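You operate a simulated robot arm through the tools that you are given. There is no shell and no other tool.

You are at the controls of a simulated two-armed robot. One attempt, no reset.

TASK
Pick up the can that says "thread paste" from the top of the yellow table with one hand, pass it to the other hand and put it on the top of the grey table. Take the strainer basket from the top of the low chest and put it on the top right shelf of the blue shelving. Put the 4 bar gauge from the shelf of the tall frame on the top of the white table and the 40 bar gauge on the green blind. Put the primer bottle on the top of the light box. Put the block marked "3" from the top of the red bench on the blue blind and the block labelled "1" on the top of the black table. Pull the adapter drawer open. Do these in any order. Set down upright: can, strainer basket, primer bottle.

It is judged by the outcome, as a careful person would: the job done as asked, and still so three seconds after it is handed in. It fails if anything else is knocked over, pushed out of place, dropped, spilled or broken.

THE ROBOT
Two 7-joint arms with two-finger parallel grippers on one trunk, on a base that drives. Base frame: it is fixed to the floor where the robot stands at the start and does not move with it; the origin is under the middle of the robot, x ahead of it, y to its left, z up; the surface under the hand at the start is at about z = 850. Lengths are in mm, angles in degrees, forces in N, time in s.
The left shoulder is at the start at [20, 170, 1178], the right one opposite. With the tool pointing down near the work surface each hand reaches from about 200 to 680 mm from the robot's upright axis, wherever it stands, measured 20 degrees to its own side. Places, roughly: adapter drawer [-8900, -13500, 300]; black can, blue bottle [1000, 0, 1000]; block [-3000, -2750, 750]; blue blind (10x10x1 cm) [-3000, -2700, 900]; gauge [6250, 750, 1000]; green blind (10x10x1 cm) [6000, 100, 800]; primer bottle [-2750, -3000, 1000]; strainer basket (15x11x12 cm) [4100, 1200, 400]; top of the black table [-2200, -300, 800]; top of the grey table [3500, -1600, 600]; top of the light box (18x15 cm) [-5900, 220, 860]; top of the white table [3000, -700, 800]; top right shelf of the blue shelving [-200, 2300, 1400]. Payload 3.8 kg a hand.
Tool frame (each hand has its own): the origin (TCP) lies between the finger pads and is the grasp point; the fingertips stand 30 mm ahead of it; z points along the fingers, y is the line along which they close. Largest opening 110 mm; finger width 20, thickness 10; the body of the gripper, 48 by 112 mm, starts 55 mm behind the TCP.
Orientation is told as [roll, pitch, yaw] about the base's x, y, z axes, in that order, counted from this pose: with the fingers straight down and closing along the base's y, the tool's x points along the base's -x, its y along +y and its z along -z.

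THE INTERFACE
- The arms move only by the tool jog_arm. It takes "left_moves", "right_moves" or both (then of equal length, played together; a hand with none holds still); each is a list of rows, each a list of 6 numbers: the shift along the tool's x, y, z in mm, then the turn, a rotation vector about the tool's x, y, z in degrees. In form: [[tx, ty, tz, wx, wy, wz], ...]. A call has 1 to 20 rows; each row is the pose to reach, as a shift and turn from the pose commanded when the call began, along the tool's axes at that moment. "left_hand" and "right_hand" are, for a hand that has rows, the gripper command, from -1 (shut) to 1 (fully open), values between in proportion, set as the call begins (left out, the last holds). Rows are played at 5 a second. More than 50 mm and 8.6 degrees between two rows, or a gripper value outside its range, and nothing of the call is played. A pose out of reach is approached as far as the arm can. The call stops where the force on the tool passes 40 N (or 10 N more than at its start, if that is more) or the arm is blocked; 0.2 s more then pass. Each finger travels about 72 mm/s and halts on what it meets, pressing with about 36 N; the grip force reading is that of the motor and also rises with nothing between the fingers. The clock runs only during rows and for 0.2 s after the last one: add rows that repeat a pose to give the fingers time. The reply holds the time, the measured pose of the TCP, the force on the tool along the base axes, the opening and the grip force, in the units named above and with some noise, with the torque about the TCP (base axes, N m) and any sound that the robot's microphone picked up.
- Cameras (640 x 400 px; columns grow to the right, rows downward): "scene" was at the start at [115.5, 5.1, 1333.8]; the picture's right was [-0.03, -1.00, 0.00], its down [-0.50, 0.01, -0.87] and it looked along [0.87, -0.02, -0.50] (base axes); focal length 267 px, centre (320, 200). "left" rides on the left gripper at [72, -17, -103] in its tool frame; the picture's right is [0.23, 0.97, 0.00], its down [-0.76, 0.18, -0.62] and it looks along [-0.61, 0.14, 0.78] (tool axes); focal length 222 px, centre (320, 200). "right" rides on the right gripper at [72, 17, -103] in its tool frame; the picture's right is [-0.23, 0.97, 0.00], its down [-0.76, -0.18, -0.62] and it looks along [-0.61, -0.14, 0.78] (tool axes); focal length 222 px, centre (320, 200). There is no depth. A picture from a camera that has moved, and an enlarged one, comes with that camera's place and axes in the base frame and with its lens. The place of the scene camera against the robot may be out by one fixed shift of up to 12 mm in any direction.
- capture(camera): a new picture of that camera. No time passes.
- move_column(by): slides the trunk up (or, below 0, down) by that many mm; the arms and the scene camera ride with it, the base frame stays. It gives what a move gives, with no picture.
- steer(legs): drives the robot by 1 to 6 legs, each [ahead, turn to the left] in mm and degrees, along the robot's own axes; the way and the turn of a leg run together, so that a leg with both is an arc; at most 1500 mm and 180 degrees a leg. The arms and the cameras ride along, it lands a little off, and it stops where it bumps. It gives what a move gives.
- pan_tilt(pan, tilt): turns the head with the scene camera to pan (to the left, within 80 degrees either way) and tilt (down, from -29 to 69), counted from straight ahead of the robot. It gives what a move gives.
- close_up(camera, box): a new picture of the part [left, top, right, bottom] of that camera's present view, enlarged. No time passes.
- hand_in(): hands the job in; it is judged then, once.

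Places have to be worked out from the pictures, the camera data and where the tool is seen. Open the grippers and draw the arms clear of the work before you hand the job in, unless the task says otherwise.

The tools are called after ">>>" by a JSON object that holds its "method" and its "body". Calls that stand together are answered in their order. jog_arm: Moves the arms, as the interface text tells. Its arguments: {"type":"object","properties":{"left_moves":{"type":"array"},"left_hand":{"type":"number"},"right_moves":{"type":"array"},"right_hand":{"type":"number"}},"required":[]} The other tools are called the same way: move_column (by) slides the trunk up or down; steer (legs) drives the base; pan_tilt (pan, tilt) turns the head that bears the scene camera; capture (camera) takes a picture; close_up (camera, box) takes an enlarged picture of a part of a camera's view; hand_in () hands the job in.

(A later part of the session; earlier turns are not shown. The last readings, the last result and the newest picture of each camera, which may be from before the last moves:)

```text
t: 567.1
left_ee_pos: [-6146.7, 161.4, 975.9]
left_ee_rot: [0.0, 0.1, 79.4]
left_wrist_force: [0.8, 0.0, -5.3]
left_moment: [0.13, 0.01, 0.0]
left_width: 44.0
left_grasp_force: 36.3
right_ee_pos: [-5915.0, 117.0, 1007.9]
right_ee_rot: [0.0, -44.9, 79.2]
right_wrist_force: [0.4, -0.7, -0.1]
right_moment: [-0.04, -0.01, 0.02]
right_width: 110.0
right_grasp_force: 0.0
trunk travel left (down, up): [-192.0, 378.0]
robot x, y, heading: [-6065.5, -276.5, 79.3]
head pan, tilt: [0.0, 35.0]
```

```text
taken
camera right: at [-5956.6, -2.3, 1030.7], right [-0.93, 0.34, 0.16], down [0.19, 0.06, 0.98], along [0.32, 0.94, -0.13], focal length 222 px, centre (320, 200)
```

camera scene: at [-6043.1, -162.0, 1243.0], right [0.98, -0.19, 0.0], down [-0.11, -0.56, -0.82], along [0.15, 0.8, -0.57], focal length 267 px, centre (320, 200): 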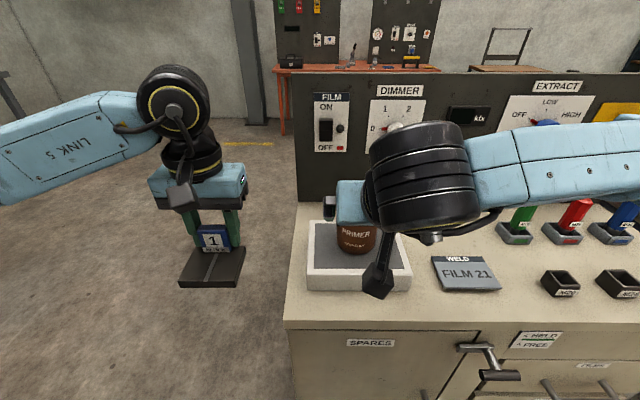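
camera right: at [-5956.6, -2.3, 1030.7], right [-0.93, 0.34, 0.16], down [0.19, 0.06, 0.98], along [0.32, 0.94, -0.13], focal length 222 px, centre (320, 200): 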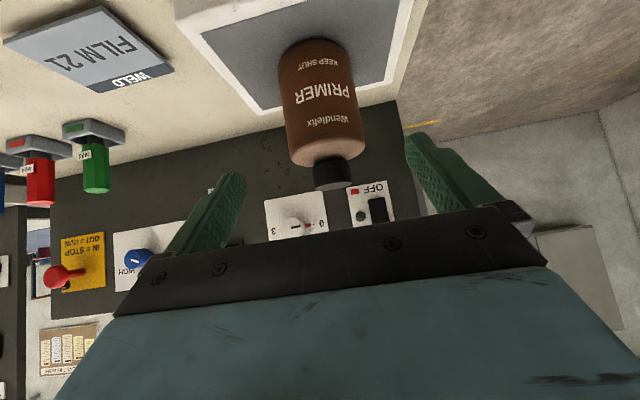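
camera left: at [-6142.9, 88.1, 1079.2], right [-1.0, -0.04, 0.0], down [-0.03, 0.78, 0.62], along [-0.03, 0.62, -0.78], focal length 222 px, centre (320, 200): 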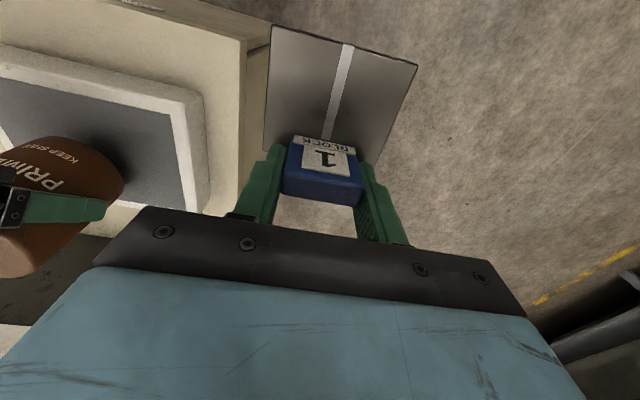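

The primer bottle stands upright on the light box. I back away, raise the trunk, turn the right hand down again and take a look back.

>>> {"method": "steer", "body": {"legs": [[-450, 0]]}}

>>> {"method": "move_column", "body": {"by": 110}}

>>> {"method": "jog_arm", "body": {"right_moves": [[0, -10, 0, 0, 7.5, 0], [0, -20, 0, 0, 15, 0], [0, -30, 0, 0, 22.5, 0], [0, -40, 0, 0, 30, 0], [0, -50, 0, 0, 37.5, 0], [0, -60, 0, 0, 45, 0], [0, -60, 0, 0, 45, 0]], "right_hand": 0.6}}

>>> {"method": "close_up", "body": {"camera": "scene", "box": [240, 80, 460, 240]}}

```text
t: 569.9
left_ee_pos: [-6231.5, -283.8, 974.7]
left_ee_rot: [0.0, 0.1, 79.5]
left_wrist_force: [0.0, -0.7, -5.9]
left_moment: [0.11, -0.06, -0.02]
left_width: 43.9
left_grasp_force: 35.9
right_ee_pos: [-6000.5, -328.2, 1007.6]
right_ee_rot: [0.0, -45.0, 79.3]
right_wrist_force: [0.3, -0.2, -0.6]
right_moment: [0.03, 0.03, -0.02]
right_width: 110.1
right_grasp_force: 0.0
trunk travel left (down, up): [-192.0, 378.0]
robot x, y, heading: [-6150.3, -719.3, 79.5]
head pan, tilt: [0.0, 35.0]
```

```text
t: 571.3
left_ee_pos: [-6231.3, -284.0, 1084.0]
left_ee_rot: [0.0, 0.2, 79.4]
left_wrist_force: [1.0, 0.9, -4.9]
left_moment: [0.13, -0.01, -0.04]
left_width: 44.1
left_grasp_force: 36.0
right_ee_pos: [-6001.4, -327.7, 1117.1]
right_ee_rot: [0.0, -44.9, 79.3]
right_wrist_force: [-0.3, -0.2, -0.2]
right_moment: [0.02, -0.04, -0.01]
right_width: 110.1
right_grasp_force: 0.1
trunk travel left (down, up): [-302.0, 268.0]
robot x, y, heading: [-6146.7, -722.8, 79.4]
head pan, tilt: [0.0, 35.0]
```

```text
t: 572.9
left_ee_pos: [-6231.2, -283.2, 1084.9]
left_ee_rot: [0.1, 0.2, 79.3]
left_wrist_force: [-1.5, -0.6, -5.0]
left_moment: [0.11, 0.0, -0.02]
left_width: 43.8
left_grasp_force: 36.1
right_ee_pos: [-5942.5, -338.2, 1118.5]
right_ee_rot: [0.0, 0.2, 79.3]
right_wrist_force: [0.6, -0.5, 0.7]
right_moment: [0.0, 0.0, 0.02]
right_width: 87.9
right_grasp_force: 0.0
trunk travel left (down, up): [-302.0, 268.0]
robot x, y, heading: [-6152.6, -722.0, 79.3]
head pan, tilt: [0.0, 35.0]
```

```text
2.50 times, centred on (350, 160) of scene
camera zoom: at [-6127.8, -607.4, 1353.1], right [0.98, -0.19, 0.0], down [-0.11, -0.56, -0.82], along [0.15, 0.8, -0.57], focal length 668 px, centre (245, 300)
```

zoom: 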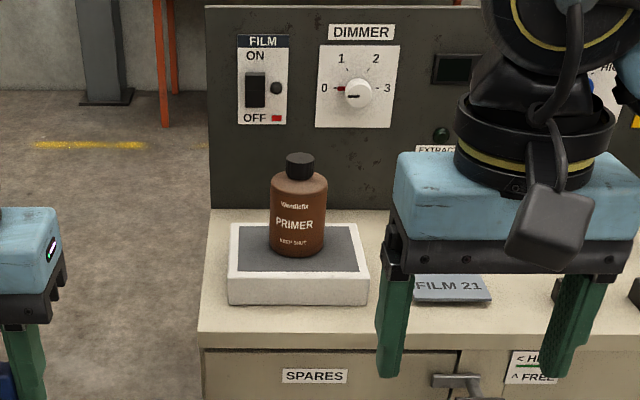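

Good. Now I drive east along the lane to the black table with block "1".

>>> {"method": "steer", "body": {"legs": [[0, -85], [1500, 0], [1500, 0], [600, 0], [0, 85]]}}

>>> {"method": "pan_tilt", "body": {"pan": 0, "tilt": 30}}

>>> {"method": "capture", "body": {"camera": "scene"}}

>>> {"method": "pan_tilt", "body": {"pan": -50, "tilt": 25}}

>>> {"method": "capture", "body": {"camera": "scene"}}

```text
t: 597.5
left_ee_pos: [-2659.3, -630.7, 1085.2]
left_ee_rot: [-0.1, 0.2, 79.4]
left_wrist_force: [0.6, -1.3, -5.0]
left_moment: [0.1, -0.04, 0.03]
left_width: 43.8
left_grasp_force: 36.1
right_ee_pos: [-2369.7, -684.2, 1117.8]
right_ee_rot: [0.1, 0.0, 79.4]
right_wrist_force: [0.3, -0.2, 0.7]
right_moment: [0.03, -0.01, -0.02]
right_width: 88.2
right_grasp_force: 0.0
trunk travel left (down, up): [-302.0, 268.0]
robot x, y, heading: [-2576.5, -1067.2, 79.1]
head pan, tilt: [0.0, 35.0]
```

```text
t: 598.2
left_ee_pos: [-2658.7, -630.2, 1085.0]
left_ee_rot: [0.1, 0.2, 79.4]
left_wrist_force: [-0.6, 0.1, -5.9]
left_moment: [0.15, -0.03, 0.0]
left_width: 43.7
left_grasp_force: 36.7
right_ee_pos: [-2369.6, -685.6, 1117.8]
right_ee_rot: [-0.1, 0.1, 79.3]
right_wrist_force: [0.0, -0.3, -0.1]
right_moment: [0.01, -0.02, 0.03]
right_width: 88.1
right_grasp_force: 0.1
trunk travel left (down, up): [-302.0, 268.0]
robot x, y, heading: [-2575.9, -1065.1, 79.4]
head pan, tilt: [0.0, 30.0]
```

```text
taken
camera scene: at [-2554.6, -951.5, 1360.8], right [0.98, -0.18, 0.0], down [-0.09, -0.49, -0.87], along [0.16, 0.85, -0.5], focal length 267 px, centre (320, 200)
```

scene: 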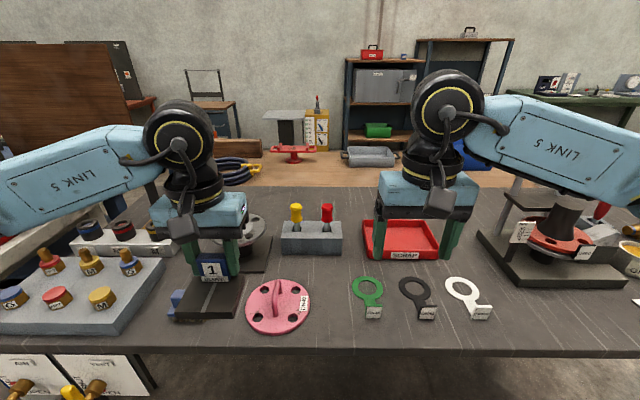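

```text
t: 599.4
left_ee_pos: [-2659.4, -630.4, 1084.9]
left_ee_rot: [0.0, 0.2, 79.4]
left_wrist_force: [-0.2, -0.1, -5.7]
left_moment: [0.11, 0.0, -0.02]
left_width: 43.9
left_grasp_force: 36.3
right_ee_pos: [-2369.4, -684.2, 1117.6]
right_ee_rot: [0.0, 0.0, 79.2]
right_wrist_force: [-0.9, -0.3, -0.6]
right_moment: [-0.03, 0.0, -0.02]
right_width: 88.0
right_grasp_force: 0.0
trunk travel left (down, up): [-302.0, 268.0]
robot x, y, heading: [-2576.3, -1070.2, 79.5]
head pan, tilt: [-50.0, 25.0]
```

```text
taken
camera scene: at [-2491.1, -995.2, 1368.8], right [0.49, -0.87, 0.0], down [-0.37, -0.21, -0.91], along [0.79, 0.44, -0.42], focal length 267 px, centre (320, 200)
```

scene: 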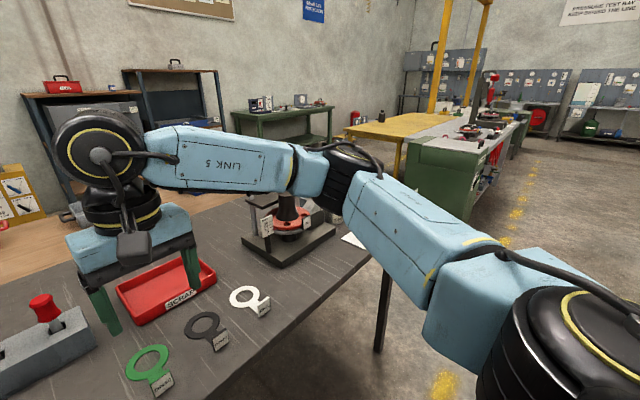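

The black table is crowded here; the free place seems to be farther right, in front of the press stand. I shift about 550 mm east and look again.

>>> {"method": "steer", "body": {"legs": [[0, -90], [560, 0], [0, 90]]}}

>>> {"method": "pan_tilt", "body": {"pan": 0, "tilt": 35}}

>>> {"method": "capture", "body": {"camera": "scene"}}

>>> {"method": "capture", "body": {"camera": "right"}}

```text
t: 610.2
left_ee_pos: [-2115.0, -729.1, 1084.0]
left_ee_rot: [0.0, 0.2, 79.9]
left_wrist_force: [0.3, 0.5, -6.0]
left_moment: [0.09, -0.02, -0.01]
left_width: 44.0
left_grasp_force: 35.6
right_ee_pos: [-1825.2, -780.6, 1117.4]
right_ee_rot: [0.0, 0.2, 79.9]
right_wrist_force: [0.9, 0.2, 0.2]
right_moment: [0.0, 0.03, 0.0]
right_width: 88.2
right_grasp_force: 0.0
trunk travel left (down, up): [-302.0, 268.0]
robot x, y, heading: [-2028.0, -1169.0, 79.7]
head pan, tilt: [-50.0, 25.0]
```

```text
t: 611.4
left_ee_pos: [-2114.4, -728.4, 1085.3]
left_ee_rot: [-0.1, 0.2, 80.0]
left_wrist_force: [-0.3, -0.1, -6.4]
left_moment: [0.14, 0.02, 0.0]
left_width: 43.7
left_grasp_force: 36.3
right_ee_pos: [-1824.2, -780.1, 1117.0]
right_ee_rot: [-0.1, 0.1, 79.8]
right_wrist_force: [0.9, 0.4, 0.0]
right_moment: [-0.02, -0.03, -0.02]
right_width: 88.0
right_grasp_force: 0.0
trunk travel left (down, up): [-302.0, 268.0]
robot x, y, heading: [-2030.7, -1168.4, 79.6]
head pan, tilt: [0.0, 35.0]
```

```text
taken
camera scene: at [-2007.4, -1051.2, 1353.1], right [0.98, -0.18, 0.0], down [-0.1, -0.56, -0.82], along [0.15, 0.81, -0.57], focal length 267 px, centre (320, 200)
```

scene: 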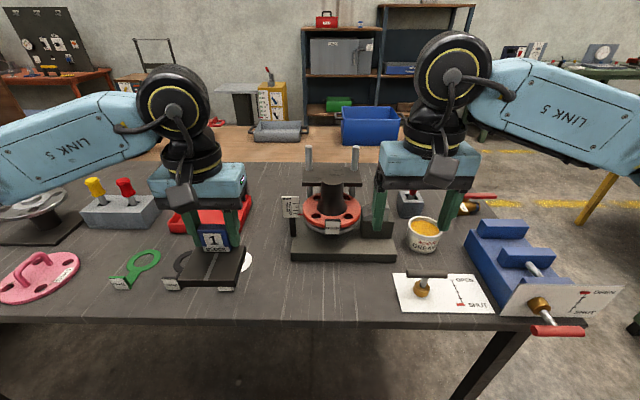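

```text
taken
camera right: at [-1854.3, -849.5, 1221.6], right [-0.92, 0.4, 0.0], down [0.31, 0.72, 0.62], along [0.25, 0.57, -0.78], focal length 222 px, centre (320, 200)
```

right: 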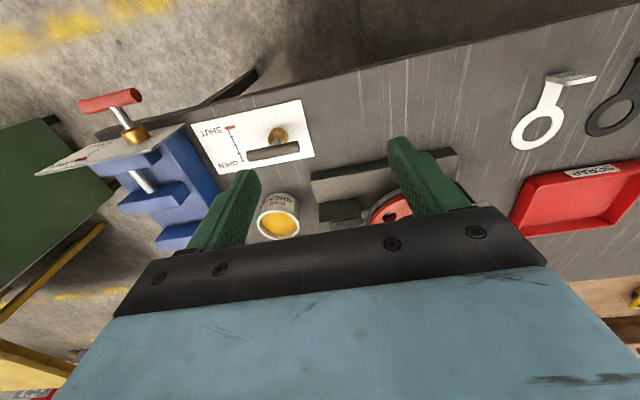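

In front of the press stand there's a free area about 300 × 150 mm. I need the table's height better, so I look with the left camera too.

>>> {"method": "capture", "body": {"camera": "left"}}

>>> {"method": "close_up", "body": {"camera": "scene", "box": [220, 180, 440, 330]}}

>>> {"method": "close_up", "body": {"camera": "right", "box": [180, 60, 560, 230]}}

```text
taken
camera left: at [-2109.9, -802.2, 1189.0], right [-1.0, -0.05, 0.0], down [-0.04, 0.78, 0.62], along [-0.03, 0.62, -0.78], focal length 222 px, centre (320, 200)
```

left: 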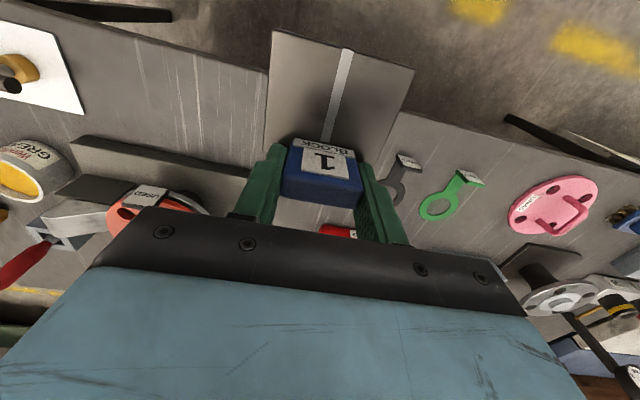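

```text
2.67 times, centred on (330, 255) of scene
camera zoom: at [-2007.4, -1051.2, 1353.1], right [0.98, -0.18, 0.0], down [-0.1, -0.56, -0.82], along [0.15, 0.81, -0.57], focal length 713 px, centre (293, 53)
```

zoom: 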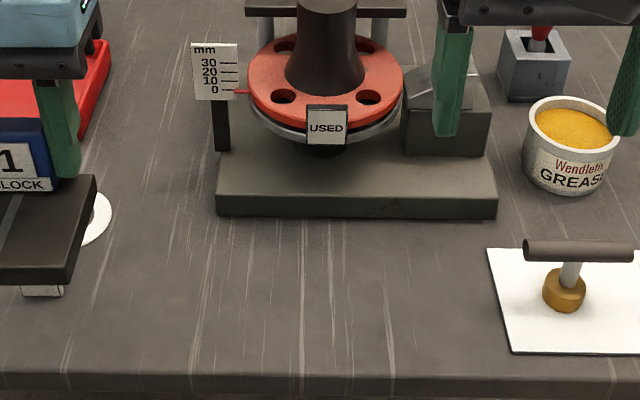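

```text
1.68 times, centred on (370, 145) of right
camera zoom: at [-1854.3, -849.5, 1221.6], right [-0.92, 0.4, 0.0], down [0.31, 0.72, 0.62], along [0.25, 0.57, -0.78], focal length 374 px, centre (236, 293)
```

zoom: 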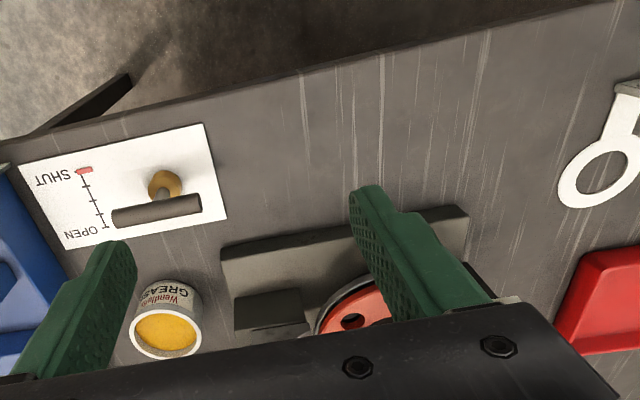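

Two corners of the paper give the table top at z ≈ 868. The free place is between the table edge and the press stand, around [-1925, -705]. I move the right hand aside and bring block "1" over it.

>>> {"method": "jog_arm", "body": {"right_moves": [[10, -35, -10, 0, 0, 0], [20, -70, -20, 0, 0, 0], [30, -105, -30, 0, 0, 0], [40, -140, -40, 0, 0, 0], [50, -170, -50, 0, 0, 0]], "right_hand": 0.6}}

>>> {"method": "jog_arm", "body": {"left_moves": [[0, -36, 0, 0, 0, 0], [0, -72, 0, 0, 0, 0], [0, -108, 0, 0, 0, 0], [0, -144, 0, 0, 0, 0], [0, -181, 0, 0, 0, 0], [-30, -181, 0, 0, 0, 0], [-60, -181, 0, 0, 0, 0], [-88, -181, 0, 0, 0, 0], [-88, -181, 30, 0, 0, 0]], "left_hand": -1}}

>>> {"method": "capture", "body": {"camera": "scene"}}

>>> {"method": "capture", "body": {"camera": "left"}}

```text
t: 612.6
left_ee_pos: [-2114.9, -728.9, 1085.9]
left_ee_rot: [0.1, 0.2, 79.9]
left_wrist_force: [0.0, -0.7, -5.7]
left_moment: [0.12, 0.01, 0.04]
left_width: 44.0
left_grasp_force: 36.6
right_ee_pos: [-1665.5, -861.6, 1166.4]
right_ee_rot: [0.1, 0.2, 80.0]
right_wrist_force: [0.1, -0.4, -0.1]
right_moment: [0.0, 0.02, 0.0]
right_width: 88.1
right_grasp_force: 0.1
trunk travel left (down, up): [-302.0, 268.0]
robot x, y, heading: [-2032.4, -1168.9, 79.6]
head pan, tilt: [0.0, 35.0]
```

```text
t: 614.6
left_ee_pos: [-1919.7, -673.8, 1053.1]
left_ee_rot: [0.0, 0.2, 79.8]
left_wrist_force: [0.3, -0.4, -4.9]
left_moment: [0.1, -0.03, -0.02]
left_width: 43.8
left_grasp_force: 36.0
right_ee_pos: [-1665.6, -859.5, 1167.6]
right_ee_rot: [-0.1, 0.1, 79.8]
right_wrist_force: [0.4, -0.1, -0.3]
right_moment: [-0.02, -0.01, 0.0]
right_width: 88.0
right_grasp_force: 0.0
trunk travel left (down, up): [-302.0, 268.0]
robot x, y, heading: [-2030.6, -1164.8, 79.6]
head pan, tilt: [0.0, 35.0]
```

```text
taken
camera scene: at [-2007.4, -1050.9, 1353.0], right [0.98, -0.18, 0.0], down [-0.1, -0.56, -0.82], along [0.14, 0.81, -0.57], focal length 267 px, centre (320, 200)
```

scene: 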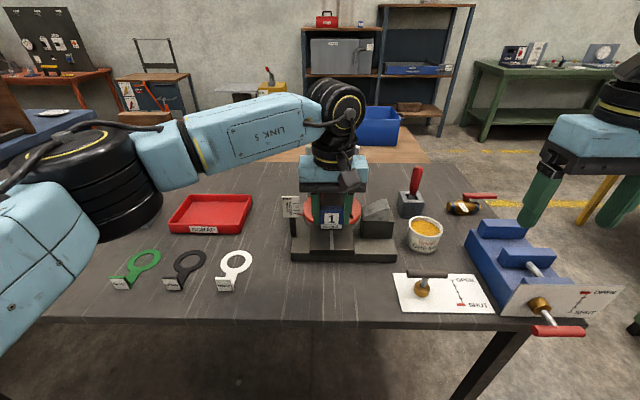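

```text
taken
camera left: at [-1916.4, -747.3, 1158.3], right [-1.0, -0.05, 0.0], down [-0.04, 0.78, 0.62], along [-0.03, 0.62, -0.78], focal length 222 px, centre (320, 200)
```

left: 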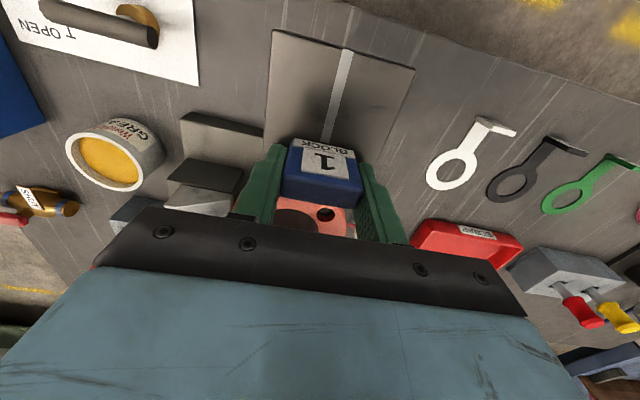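

The block is over the free strip and the hand is clear of the press. I lower 112 mm, then feel for the table.

>>> {"method": "jog_arm", "body": {"left_moves": [[0, 0, 30, 0, 0, 0], [0, 0, 60, 0, 0, 0], [0, 0, 85, 0, 0, 0], [0, 0, 102, 0, 0, 0], [0, 0, 112, 0, 0, 0], [0, 0, 112, 0, 0, 0]], "left_hand": -1}}

>>> {"method": "capture", "body": {"camera": "left"}}

>>> {"method": "close_up", "body": {"camera": "scene", "box": [220, 180, 440, 330]}}

```text
t: 616.0
left_ee_pos: [-1921.0, -674.2, 942.7]
left_ee_rot: [0.1, 0.3, 79.8]
left_wrist_force: [-0.5, 0.0, -4.8]
left_moment: [0.1, -0.02, 0.0]
left_width: 43.8
left_grasp_force: 35.9
right_ee_pos: [-1665.7, -859.3, 1167.5]
right_ee_rot: [0.0, 0.1, 79.8]
right_wrist_force: [-0.4, 0.4, 0.0]
right_moment: [-0.01, -0.03, 0.03]
right_width: 88.1
right_grasp_force: 0.1
trunk travel left (down, up): [-302.0, 268.0]
robot x, y, heading: [-2031.3, -1162.6, 79.6]
head pan, tilt: [0.0, 35.0]
```

```text
taken
camera left: at [-1915.9, -748.5, 1046.3], right [-1.0, -0.05, 0.0], down [-0.04, 0.78, 0.62], along [-0.03, 0.62, -0.78], focal length 222 px, centre (320, 200)
```

left: 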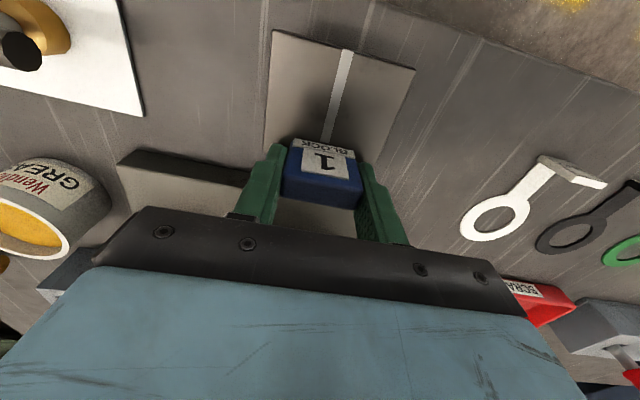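

```text
2.67 times, centred on (330, 255) of scene
camera zoom: at [-2007.3, -1051.2, 1353.1], right [0.98, -0.18, 0.0], down [-0.1, -0.56, -0.82], along [0.14, 0.81, -0.57], focal length 713 px, centre (293, 53)
```

zoom: 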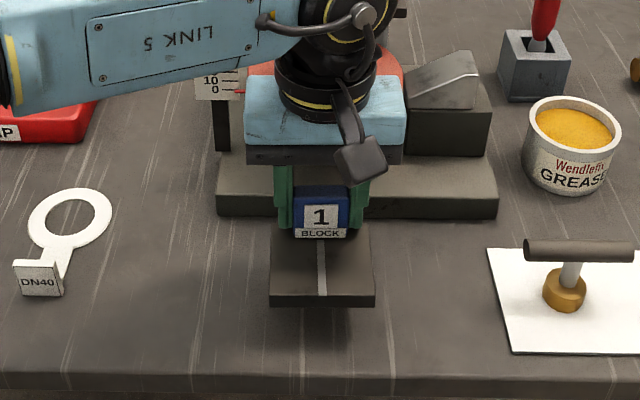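

Good placement. I lower 18 mm more, the last ones slowly.

>>> {"method": "jog_arm", "body": {"left_moves": [[0, 0, 6, 0, 0, 0], [0, 0, 11, 0, 0, 0], [0, 0, 15, 0, 0, 0], [0, 0, 17, 0, 0, 0], [0, 0, 18, 0, 0, 0], [0, 0, 18, 0, 0, 0]], "left_hand": -1}}

>>> {"method": "close_up", "body": {"camera": "scene", "box": [270, 220, 390, 320]}}

```text
t: 617.4
left_ee_pos: [-1920.7, -674.8, 925.2]
left_ee_rot: [0.0, 0.1, 79.9]
left_wrist_force: [-1.0, 0.2, -5.4]
left_moment: [0.1, -0.03, 0.0]
left_width: 43.9
left_grasp_force: 36.0
right_ee_pos: [-1665.4, -859.3, 1166.4]
right_ee_rot: [0.1, 0.1, 79.8]
right_wrist_force: [-0.3, -0.7, 0.4]
right_moment: [0.01, -0.01, -0.04]
right_width: 87.7
right_grasp_force: 0.1
trunk travel left (down, up): [-302.0, 268.0]
robot x, y, heading: [-2031.1, -1168.2, 79.7]
head pan, tilt: [0.0, 35.0]
```

```text
4.00 times, centred on (330, 270) of scene
camera zoom: at [-2007.3, -1051.1, 1353.0], right [0.98, -0.18, 0.0], down [-0.1, -0.56, -0.82], along [0.14, 0.81, -0.57], focal length 1069 px, centre (280, -80)
```

zoom: 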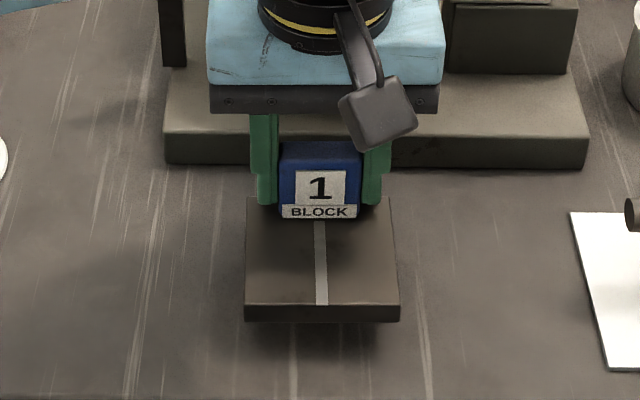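

Still hovering (shadow gap). I continue slowly.

>>> {"method": "jog_arm", "body": {"left_moves": [[0, 0, 3, 0, 0, 0], [0, 0, 6, 0, 0, 0], [0, 0, 8, 0, 0, 0], [0, 0, 10, 0, 0, 0], [0, 0, 10, 0, 0, 0]], "left_hand": -1}}

>>> {"method": "close_up", "body": {"camera": "scene", "box": [270, 220, 390, 320]}}

```text
t: 618.6
left_ee_pos: [-1919.9, -674.0, 915.2]
left_ee_rot: [0.2, 0.1, 79.8]
left_wrist_force: [0.9, -0.4, -5.2]
left_moment: [0.13, -0.03, -0.03]
left_width: 43.9
left_grasp_force: 36.3
right_ee_pos: [-1666.0, -860.6, 1167.2]
right_ee_rot: [0.0, 0.1, 79.9]
right_wrist_force: [-0.1, 0.0, -0.3]
right_moment: [-0.01, 0.03, 0.02]
right_width: 88.1
right_grasp_force: 0.0
trunk travel left (down, up): [-302.0, 268.0]
robot x, y, heading: [-2032.0, -1165.2, 80.0]
head pan, tilt: [0.0, 35.0]
```

```text
4.00 times, centred on (330, 270) of scene
camera zoom: at [-2007.3, -1051.2, 1353.0], right [0.98, -0.18, 0.0], down [-0.1, -0.56, -0.82], along [0.14, 0.81, -0.57], focal length 1069 px, centre (280, -80)
```

zoom: 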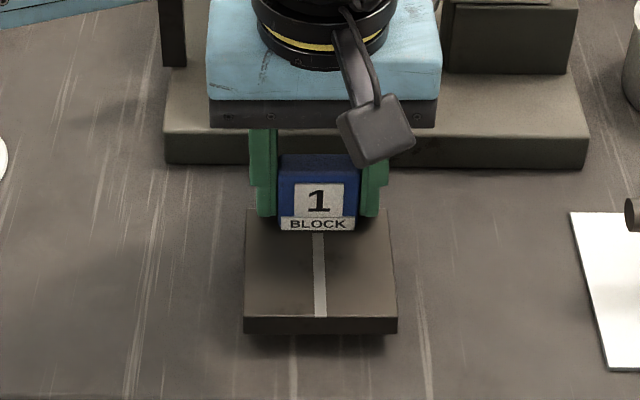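

>>> {"method": "jog_arm", "body": {"left_moves": [[0, 0, 2, 0, 0, 0], [0, 0, 4, 0, 0, 0], [0, 0, 6, 0, 0, 0], [0, 0, 7, 0, 0, 0], [0, 0, 7, 0, 0, 0]], "left_hand": -1}}

>>> {"method": "close_up", "body": {"camera": "scene", "box": [270, 220, 390, 320]}}

```text
t: 619.8
left_ee_pos: [-1921.3, -674.3, 908.0]
left_ee_rot: [0.0, 0.2, 79.9]
left_wrist_force: [-1.2, 0.1, -5.2]
left_moment: [0.09, -0.03, 0.02]
left_width: 43.9
left_grasp_force: 36.1
right_ee_pos: [-1666.4, -860.4, 1167.1]
right_ee_rot: [0.0, 0.1, 79.7]
right_wrist_force: [0.5, -0.1, 0.3]
right_moment: [0.0, 0.04, -0.01]
right_width: 87.9
right_grasp_force: 0.0
trunk travel left (down, up): [-302.0, 268.0]
robot x, y, heading: [-2031.9, -1164.8, 80.0]
head pan, tilt: [0.0, 35.0]
```

```text
4.00 times, centred on (330, 270) of scene
camera zoom: at [-2007.3, -1051.1, 1353.0], right [0.98, -0.18, 0.0], down [-0.1, -0.56, -0.82], along [0.14, 0.81, -0.57], focal length 1069 px, centre (280, -80)
```

zoom: 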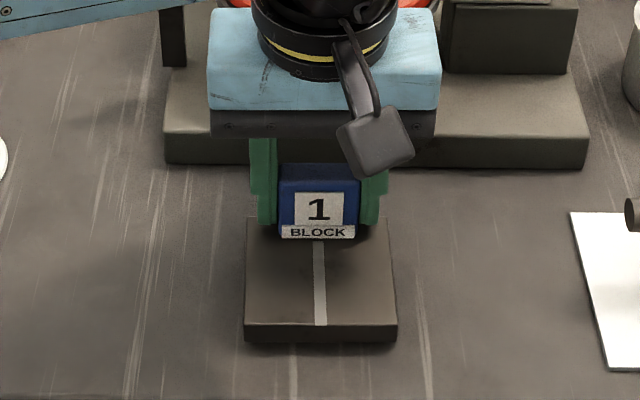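

Almost down; the shadow gap is nearly closed. A few more millimetres.

>>> {"method": "jog_arm", "body": {"left_moves": [[0, 0, 1, 0, 0, 0], [0, 0, 2, 0, 0, 0], [0, 0, 3, 0, 0, 0], [0, 0, 4, 0, 0, 0], [0, 0, 4, 0, 0, 0]], "left_hand": -1}}

```text
t: 621.0
left_ee_pos: [-1920.8, -673.6, 904.0]
left_ee_rot: [0.1, 0.2, 80.0]
left_wrist_force: [-0.1, -1.0, -5.4]
left_moment: [0.07, 0.0, -0.01]
left_width: 44.0
left_grasp_force: 36.3
right_ee_pos: [-1665.6, -859.8, 1168.1]
right_ee_rot: [0.0, 0.1, 79.8]
right_wrist_force: [0.4, -0.3, -0.2]
right_moment: [0.03, -0.01, -0.04]
right_width: 88.3
right_grasp_force: 0.1
trunk travel left (down, up): [-302.0, 268.0]
robot x, y, heading: [-2033.9, -1168.6, 80.1]
head pan, tilt: [0.0, 35.0]
```

>>> {"method": "jog_arm", "body": {"left_moves": [[0, 0, 1, 0, 0, 0], [0, 0, 2, 0, 0, 0], [0, 0, 3, 0, 0, 0], [0, 0, 4, 0, 0, 0], [0, 0, 4, 0, 0, 0]], "left_hand": -1}}

>>> {"method": "close_up", "body": {"camera": "scene", "box": [270, 220, 390, 320]}}

```text
t: 622.2
left_ee_pos: [-1921.4, -674.1, 901.2]
left_ee_rot: [0.0, 0.1, 79.8]
left_wrist_force: [-1.5, 2.4, 9.5]
left_moment: [-0.69, 0.24, -0.13]
left_width: 43.5
left_grasp_force: 36.0
right_ee_pos: [-1665.0, -860.8, 1167.0]
right_ee_rot: [0.0, -0.1, 79.8]
right_wrist_force: [-0.2, -0.8, 0.0]
right_moment: [-0.01, 0.01, 0.0]
right_width: 88.0
right_grasp_force: 0.0
trunk travel left (down, up): [-302.0, 268.0]
robot x, y, heading: [-2031.6, -1169.9, 79.9]
head pan, tilt: [0.0, 35.0]
```

```text
4.00 times, centred on (330, 270) of scene
camera zoom: at [-2007.7, -1051.8, 1353.2], right [0.98, -0.18, 0.0], down [-0.1, -0.56, -0.82], along [0.14, 0.81, -0.57], focal length 1069 px, centre (280, -80)
```

zoom: 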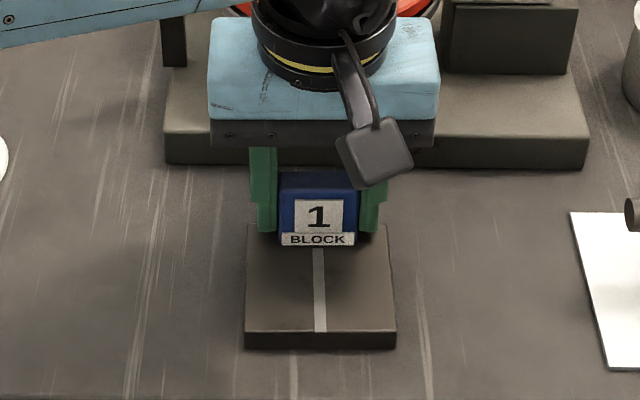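

Contact (TCP z = 901, so this table is as high as the red bench). I open the left hand and raise it.

>>> {"method": "jog_arm", "body": {"left_moves": [[0, 0, -1, 0, 0, 0]], "left_hand": -1}}

>>> {"method": "jog_arm", "body": {"left_moves": [[0, 0, 0, 0, 0, 0], [0, 0, 0, 0, 0, 0], [0, 0, 0, 0, 0, 0], [0, 0, 0, 0, 0, 0]], "left_hand": 0.5}}

>>> {"method": "jog_arm", "body": {"left_moves": [[0, 0, -15, 0, 0, 0], [0, 0, -45, 0, 0, 0], [0, 0, -85, 0, 0, 0], [0, 0, -130, 0, 0, 0], [0, 0, -170, 0, 0, 0]], "left_hand": 0.5}}

>>> {"method": "close_up", "body": {"camera": "scene", "box": [220, 180, 440, 330]}}

```text
t: 622.6
left_ee_pos: [-1922.1, -672.7, 902.2]
left_ee_rot: [0.0, 0.1, 79.9]
left_wrist_force: [-1.0, 4.4, 8.0]
left_moment: [-0.56, -0.05, -0.02]
left_width: 43.8
left_grasp_force: 35.9
right_ee_pos: [-1667.5, -859.4, 1167.0]
right_ee_rot: [0.0, 0.1, 79.8]
right_wrist_force: [-0.5, -0.1, 0.3]
right_moment: [0.0, 0.03, 0.0]
right_width: 88.2
right_grasp_force: 0.0
trunk travel left (down, up): [-302.0, 268.0]
robot x, y, heading: [-2029.8, -1165.5, 80.0]
head pan, tilt: [0.0, 35.0]
```

```text
t: 623.6
left_ee_pos: [-1921.5, -675.2, 901.0]
left_ee_rot: [0.0, 0.2, 79.8]
left_wrist_force: [-0.2, -0.3, -0.1]
left_moment: [0.02, -0.01, -0.02]
left_width: 82.4
left_grasp_force: 0.1
right_ee_pos: [-1665.3, -860.4, 1168.0]
right_ee_rot: [0.0, 0.2, 79.8]
right_wrist_force: [-0.1, 0.5, -0.4]
right_moment: [-0.03, -0.02, 0.01]
right_width: 87.7
right_grasp_force: 0.0
trunk travel left (down, up): [-302.0, 268.0]
robot x, y, heading: [-2033.0, -1166.5, 80.0]
head pan, tilt: [0.0, 35.0]
```

```text
t: 624.8
left_ee_pos: [-1920.7, -676.0, 1070.2]
left_ee_rot: [0.0, 0.2, 79.8]
left_wrist_force: [0.7, -0.4, 0.9]
left_moment: [0.01, -0.01, -0.01]
left_width: 82.5
left_grasp_force: 0.0
right_ee_pos: [-1665.6, -859.6, 1167.5]
right_ee_rot: [0.0, 0.0, 79.8]
right_wrist_force: [1.3, 0.6, -0.3]
right_moment: [0.0, 0.0, -0.02]
right_width: 87.9
right_grasp_force: 0.1
trunk travel left (down, up): [-302.0, 268.0]
robot x, y, heading: [-2035.0, -1166.6, 79.8]
head pan, tilt: [0.0, 35.0]
```

```text
2.67 times, centred on (330, 255) of scene
camera zoom: at [-2007.3, -1051.9, 1353.1], right [0.98, -0.18, 0.0], down [-0.1, -0.56, -0.82], along [0.14, 0.81, -0.57], focal length 713 px, centre (293, 53)
```

zoom: 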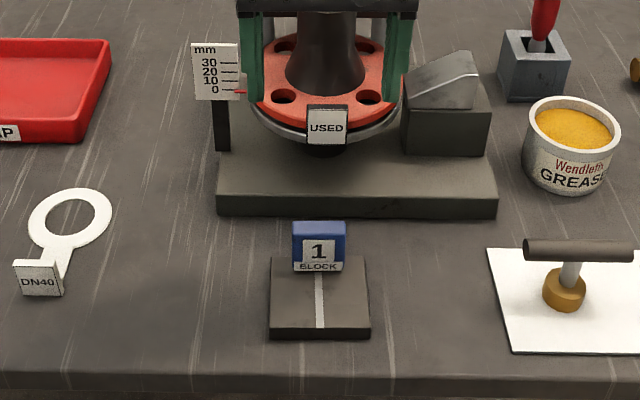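

Block "1" stands on the black table. I retract the left hand and drive back to the front side of the red bench for block "3".

>>> {"method": "jog_arm", "body": {"left_moves": [[48, 0, 0, 0, 0, 0], [96, 0, -10, 0, 0, 0], [144, 0, -20, 0, 0, 0], [192, 0, -30, 0, 0, 0], [235, 10, -40, 0, 0, 0], [240, 50, -50, 0, 0, 0], [240, 95, -60, 0, 0, 0], [240, 140, -70, 0, 0, 0], [240, 185, -80, 0, 0, 0], [240, 230, -90, 0, 0, 0], [240, 275, -100, 0, 0, 0], [240, 315, -110, 0, 0, 0]], "left_hand": 0.5}}

>>> {"method": "steer", "body": {"legs": [[-250, 0], [0, 110]]}}

>>> {"method": "pan_tilt", "body": {"pan": 0, "tilt": 20}}

>>> {"method": "capture", "body": {"camera": "scene"}}

```text
t: 627.4
left_ee_pos: [-2273.6, -853.2, 1182.4]
left_ee_rot: [-0.1, 0.1, 79.8]
left_wrist_force: [-0.2, 0.8, 0.6]
left_moment: [-0.01, 0.02, -0.05]
left_width: 82.5
left_grasp_force: 0.0
right_ee_pos: [-1666.5, -860.0, 1167.2]
right_ee_rot: [0.0, 0.1, 79.8]
right_wrist_force: [-0.1, 0.8, -0.3]
right_moment: [0.01, -0.01, -0.02]
right_width: 88.2
right_grasp_force: 0.0
trunk travel left (down, up): [-302.0, 268.0]
robot x, y, heading: [-2033.0, -1167.1, 79.9]
head pan, tilt: [0.0, 35.0]
```

```text
t: 633.8
left_ee_pos: [-2292.2, -1743.0, 1182.6]
left_ee_rot: [0.0, 0.2, -171.1]
left_wrist_force: [0.7, 0.1, 0.0]
left_moment: [-0.03, -0.01, -0.04]
left_width: 82.3
left_grasp_force: 0.1
right_ee_pos: [-2484.3, -1168.4, 1167.2]
right_ee_rot: [-0.1, 0.1, -171.2]
right_wrist_force: [0.6, -0.4, -0.1]
right_moment: [0.04, 0.01, -0.03]
right_width: 87.9
right_grasp_force: 0.1
trunk travel left (down, up): [-302.0, 268.0]
robot x, y, heading: [-2078.6, -1414.4, -171.3]
head pan, tilt: [0.0, 35.0]
```

```text
t: 634.6
left_ee_pos: [-2292.9, -1744.1, 1181.9]
left_ee_rot: [0.0, 0.2, -171.1]
left_wrist_force: [-0.6, 0.4, 0.1]
left_moment: [0.0, 0.0, -0.01]
left_width: 82.3
left_grasp_force: 0.1
right_ee_pos: [-2483.5, -1168.7, 1166.9]
right_ee_rot: [0.0, 0.2, -171.2]
right_wrist_force: [0.7, -0.7, 0.5]
right_moment: [-0.01, 0.0, -0.03]
right_width: 88.1
right_grasp_force: 0.0
trunk travel left (down, up): [-302.0, 268.0]
robot x, y, heading: [-2077.5, -1414.9, -171.1]
head pan, tilt: [0.0, 20.0]
```

```text
taken
camera scene: at [-2183.9, -1423.7, 1376.9], right [-0.15, 0.99, 0.0], down [0.34, 0.05, -0.94], along [-0.93, -0.14, -0.34], focal length 267 px, centre (320, 200)
```

scene: 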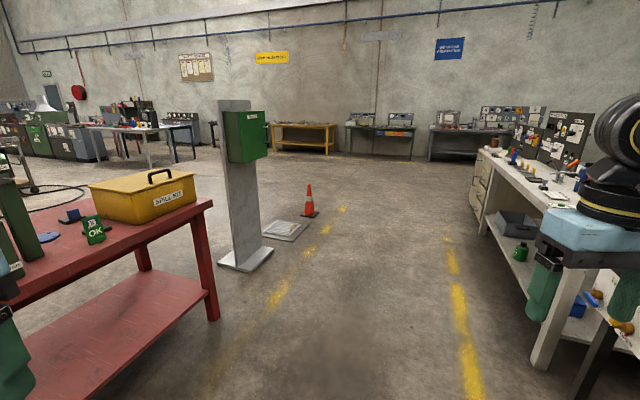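

>>> {"method": "steer", "body": {"legs": [[0, 17], [800, 0], [0, 54]]}}

>>> {"method": "pan_tilt", "body": {"pan": -5, "tilt": 35}}

>>> {"method": "capture", "body": {"camera": "scene"}}

```text
t: 642.2
left_ee_pos: [-2553.8, -2075.2, 1181.5]
left_ee_rot: [-0.1, 0.2, -100.5]
left_wrist_force: [-0.1, -0.9, 0.1]
left_moment: [-0.01, 0.01, -0.04]
left_width: 82.4
left_grasp_force: 0.0
right_ee_pos: [-3158.9, -2063.6, 1167.5]
right_ee_rot: [0.0, 0.1, -100.6]
right_wrist_force: [-0.4, 0.3, 0.0]
right_moment: [0.03, -0.04, 0.0]
right_width: 88.0
right_grasp_force: 0.0
trunk travel left (down, up): [-302.0, 268.0]
robot x, y, heading: [-2789.8, -1759.7, -100.1]
head pan, tilt: [0.0, 20.0]
```

```text
t: 643.0
left_ee_pos: [-2553.9, -2075.5, 1182.2]
left_ee_rot: [0.0, 0.2, -100.5]
left_wrist_force: [0.2, 0.3, 0.4]
left_moment: [-0.01, -0.01, -0.03]
left_width: 82.5
left_grasp_force: 0.1
right_ee_pos: [-3159.9, -2063.7, 1166.8]
right_ee_rot: [0.0, 0.0, -100.4]
right_wrist_force: [-0.3, 1.0, 1.3]
right_moment: [-0.05, 0.04, 0.0]
right_width: 88.1
right_grasp_force: 0.0
trunk travel left (down, up): [-302.0, 268.0]
robot x, y, heading: [-2793.0, -1759.7, -100.6]
head pan, tilt: [-5.0, 35.0]
```

```text
taken
camera scene: at [-2817.3, -1857.9, 1353.1], right [-0.96, 0.27, 0.0], down [0.15, 0.55, -0.82], along [-0.22, -0.79, -0.57], focal length 267 px, centre (320, 200)
```

scene: 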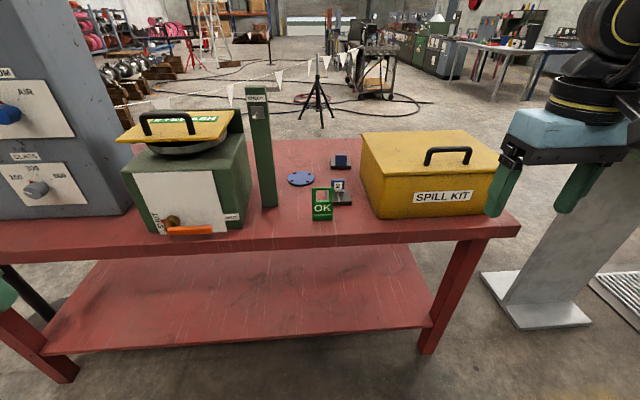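

I raise the left hand a little for clearance and drive up to the bench's front.

>>> {"method": "jog_arm", "body": {"left_moves": [[0, 0, -40, 0, 0, 0], [0, 0, -80, 0, 0, 0]], "left_hand": 0.5}}

>>> {"method": "steer", "body": {"legs": [[390, 0]]}}

>>> {"method": "pan_tilt", "body": {"pan": -15, "tilt": 45}}

>>> {"method": "capture", "body": {"camera": "scene"}}

>>> {"method": "capture", "body": {"camera": "right"}}

```text
t: 643.6
left_ee_pos: [-2556.2, -2074.5, 1261.8]
left_ee_rot: [0.1, 0.3, -100.6]
left_wrist_force: [0.6, 0.6, 0.0]
left_moment: [0.04, -0.01, -0.04]
left_width: 82.7
left_grasp_force: 0.1
right_ee_pos: [-3160.6, -2064.1, 1167.3]
right_ee_rot: [0.0, 0.0, -100.5]
right_wrist_force: [-0.9, -0.3, -0.4]
right_moment: [-0.03, -0.03, -0.01]
right_width: 88.2
right_grasp_force: 0.0
trunk travel left (down, up): [-302.0, 268.0]
robot x, y, heading: [-2793.8, -1760.6, -100.7]
head pan, tilt: [-5.0, 35.0]
```

```text
t: 646.0
left_ee_pos: [-2626.9, -2460.2, 1261.0]
left_ee_rot: [0.0, 0.2, -100.5]
left_wrist_force: [0.4, 0.6, -0.2]
left_moment: [0.0, 0.0, 0.01]
left_width: 82.6
left_grasp_force: 0.0
right_ee_pos: [-3231.8, -2449.1, 1165.8]
right_ee_rot: [0.1, 0.0, -100.6]
right_wrist_force: [-0.7, -0.6, 0.5]
right_moment: [-0.01, -0.02, -0.04]
right_width: 88.0
right_grasp_force: 0.1
trunk travel left (down, up): [-302.0, 268.0]
robot x, y, heading: [-2867.4, -2144.9, -100.5]
head pan, tilt: [-5.0, 35.0]
```

```text
t: 646.8
left_ee_pos: [-2626.7, -2459.7, 1262.6]
left_ee_rot: [0.0, 0.1, -100.5]
left_wrist_force: [-0.9, -0.2, -0.5]
left_moment: [-0.02, 0.02, 0.01]
left_width: 82.7
left_grasp_force: 0.1
right_ee_pos: [-3233.3, -2447.7, 1167.8]
right_ee_rot: [-0.1, 0.0, -100.6]
right_wrist_force: [0.5, 0.2, 0.6]
right_moment: [0.01, 0.01, 0.0]
right_width: 88.0
right_grasp_force: 0.1
trunk travel left (down, up): [-302.0, 268.0]
robot x, y, heading: [-2867.1, -2144.3, -100.8]
head pan, tilt: [-15.0, 45.0]
```

```text
taken
camera scene: at [-2900.3, -2230.4, 1338.3], right [-0.9, 0.43, 0.0], down [0.3, 0.64, -0.71], along [-0.31, -0.64, -0.71], focal length 267 px, centre (320, 200)
```

scene: 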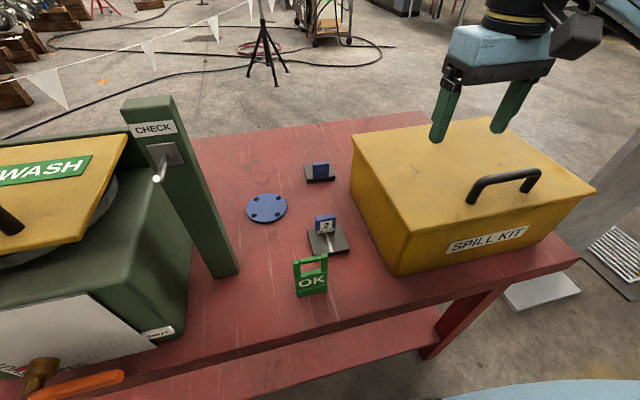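

```text
taken
camera right: at [-3203.2, -2380.3, 1271.5], right [0.92, -0.4, 0.0], down [-0.31, -0.72, 0.62], along [-0.25, -0.57, -0.78], focal length 222 px, centre (320, 200)
```

right: 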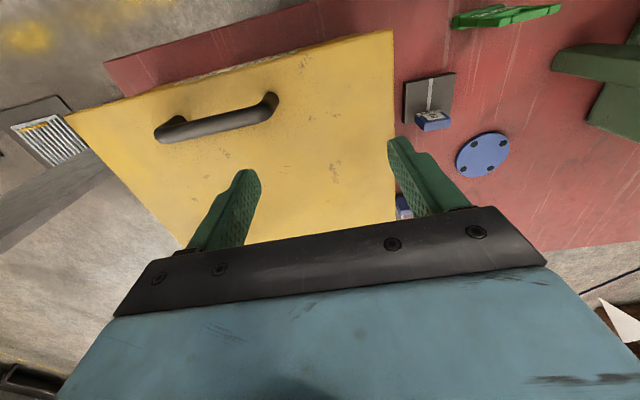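

Blind and block "3" are in view. I bring the right hand over block "3", staying high until it's past the spill kit.

>>> {"method": "jog_arm", "body": {"right_moves": [[-38, 19, 0, 0, 0, 0], [-77, 38, 0, 0, 0, 0], [-116, 56, 0, 0, 0, 0], [-155, 75, 0, 0, 0, 0], [-194, 94, 0, 0, 0, 0], [-233, 112, 0, 0, 0, 0], [-272, 131, 0, 0, 0, 0], [-272, 131, 35, 0, 0, 0], [-272, 131, 75, 0, 0, 0], [-272, 131, 110, 0, 0, 0], [-272, 131, 110, 0, 0, 0]], "right_hand": 0.6}}

>>> {"method": "capture", "body": {"camera": "right"}}

>>> {"method": "capture", "body": {"camera": "scene"}}

```text
t: 649.2
left_ee_pos: [-2625.3, -2460.3, 1262.1]
left_ee_rot: [0.0, 0.2, -100.5]
left_wrist_force: [0.1, -0.6, 0.4]
left_moment: [-0.03, 0.01, 0.03]
left_width: 82.3
left_grasp_force: 0.0
right_ee_pos: [-3152.7, -2739.5, 1055.7]
right_ee_rot: [0.0, 0.0, -100.6]
right_wrist_force: [0.3, -0.4, 0.2]
right_moment: [0.03, 0.01, 0.0]
right_width: 87.8
right_grasp_force: 0.1
right hand out of reach, approached as far as the arm can: row 7, 8, 9
trunk travel left (down, up): [-302.0, 268.0]
robot x, y, heading: [-2871.3, -2140.0, -100.7]
head pan, tilt: [-15.0, 45.0]
```

```text
taken
camera right: at [-3122.8, -2671.9, 1160.3], right [0.92, -0.4, 0.0], down [-0.31, -0.72, 0.62], along [-0.25, -0.57, -0.78], focal length 222 px, centre (320, 200)
```

right: 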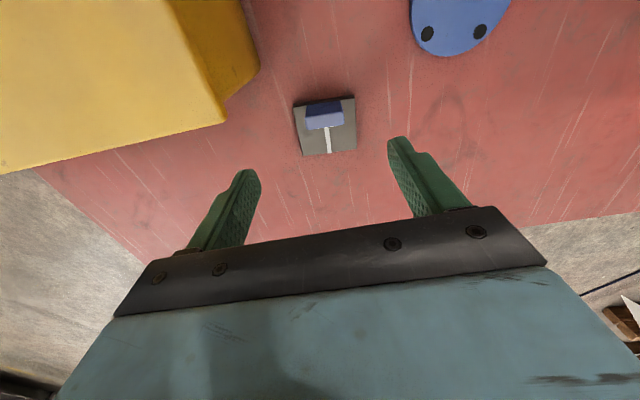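

```text
taken
camera scene: at [-2899.6, -2230.3, 1338.3], right [-0.9, 0.43, 0.0], down [0.3, 0.64, -0.71], along [-0.31, -0.64, -0.71], focal length 267 px, centre (320, 200)
```

scene: 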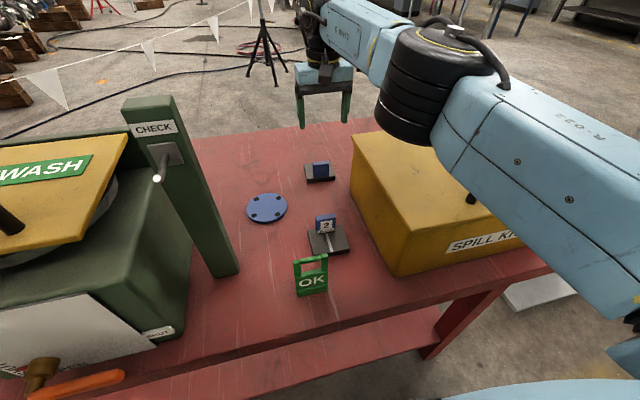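

The block is 7 mm ahead and 5 mm left of the hand, but the arm is near its reach limit. I creep 40 mm closer to the bench first.

>>> {"method": "steer", "body": {"legs": [[40, 0]]}}

>>> {"method": "jog_arm", "body": {"right_moves": [[17, 3, 0, 0, 0, 0], [34, 6, 0, 0, 0, 0], [34, 6, 35, 0, 0, 0], [34, 6, 70, 0, 0, 0], [34, 6, 95, 0, 0, 0], [34, 6, 95, 0, 0, 0]], "right_hand": 0.6}}

>>> {"method": "capture", "body": {"camera": "right"}}

>>> {"method": "capture", "body": {"camera": "scene"}}

```text
t: 650.0
left_ee_pos: [-2634.1, -2500.5, 1260.8]
left_ee_rot: [0.1, 0.2, -100.6]
left_wrist_force: [0.4, -1.4, 0.1]
left_moment: [0.01, -0.01, -0.02]
left_width: 82.3
left_grasp_force: 0.1
right_ee_pos: [-3159.9, -2779.2, 1054.4]
right_ee_rot: [0.0, 0.1, -100.6]
right_wrist_force: [-0.3, -0.6, 0.0]
right_moment: [0.03, 0.0, -0.03]
right_width: 87.7
right_grasp_force: 0.1
trunk travel left (down, up): [-302.0, 268.0]
robot x, y, heading: [-2874.8, -2182.6, -100.7]
head pan, tilt: [-15.0, 45.0]
```

```text
t: 651.5
left_ee_pos: [-2633.4, -2499.4, 1262.2]
left_ee_rot: [0.0, 0.1, -100.5]
left_wrist_force: [0.4, 0.7, -0.4]
left_moment: [0.02, -0.02, -0.02]
left_width: 82.6
left_grasp_force: 0.1
right_ee_pos: [-3146.2, -2744.9, 960.2]
right_ee_rot: [-0.1, 0.0, -100.5]
right_wrist_force: [0.1, 0.9, 0.2]
right_moment: [0.02, -0.02, -0.01]
right_width: 88.0
right_grasp_force: 0.0
right hand out of reach, approached as far as the arm can: row 1, 2
trunk travel left (down, up): [-302.0, 268.0]
robot x, y, heading: [-2872.5, -2185.3, -100.4]
head pan, tilt: [-15.0, 45.0]
```

```text
taken
camera right: at [-3117.6, -2678.3, 1064.5], right [0.92, -0.4, 0.0], down [-0.31, -0.72, 0.62], along [-0.25, -0.57, -0.78], focal length 222 px, centre (320, 200)
```

right: 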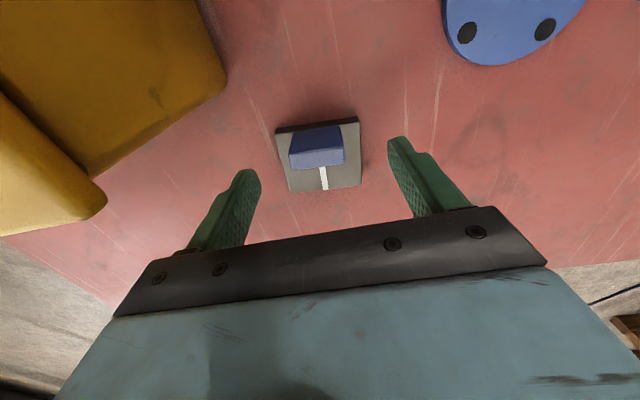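

```text
taken
camera scene: at [-2907.9, -2269.5, 1338.3], right [-0.9, 0.43, 0.0], down [0.31, 0.64, -0.71], along [-0.3, -0.64, -0.71], focal length 267 px, centre (320, 200)
```

scene: 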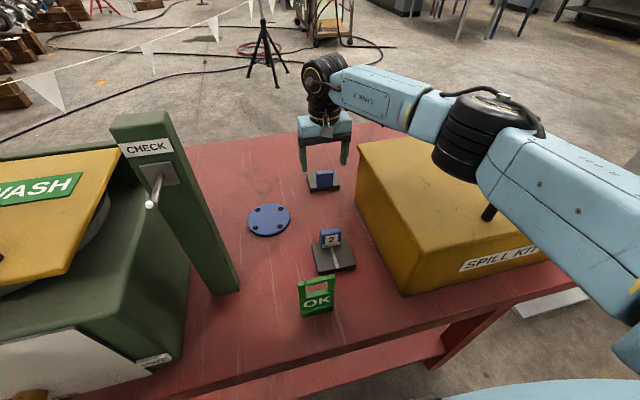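

>>> {"method": "close_up", "body": {"camera": "right", "box": [240, 90, 400, 210]}}

>>> {"method": "close_up", "body": {"camera": "scene", "box": [280, 100, 380, 210]}}

```text
3.33 times, centred on (320, 150) of right
camera zoom: at [-3117.6, -2678.3, 1064.5], right [0.92, -0.4, 0.0], down [-0.31, -0.72, 0.62], along [-0.25, -0.57, -0.78], focal length 740 px, centre (320, 367)
```

zoom: 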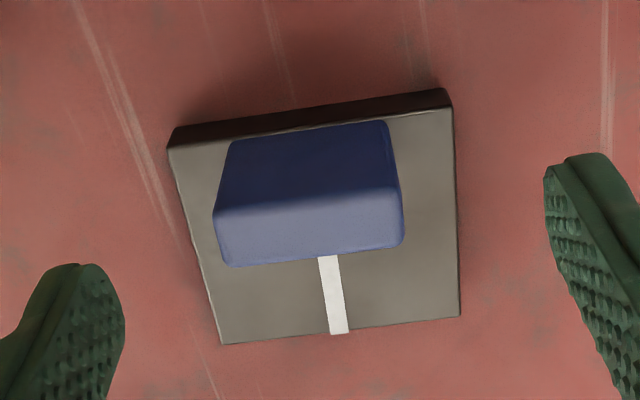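

```text
3.64 times, centred on (330, 155) of scene
camera zoom: at [-2907.9, -2269.5, 1338.3], right [-0.9, 0.43, 0.0], down [0.31, 0.64, -0.71], along [-0.3, -0.64, -0.71], focal length 972 px, centre (284, 364)
```

zoom: 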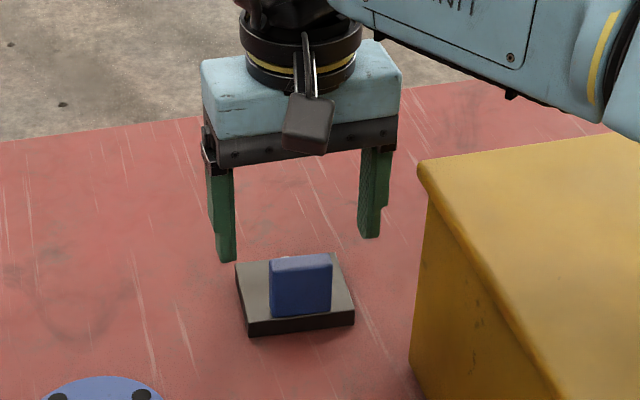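

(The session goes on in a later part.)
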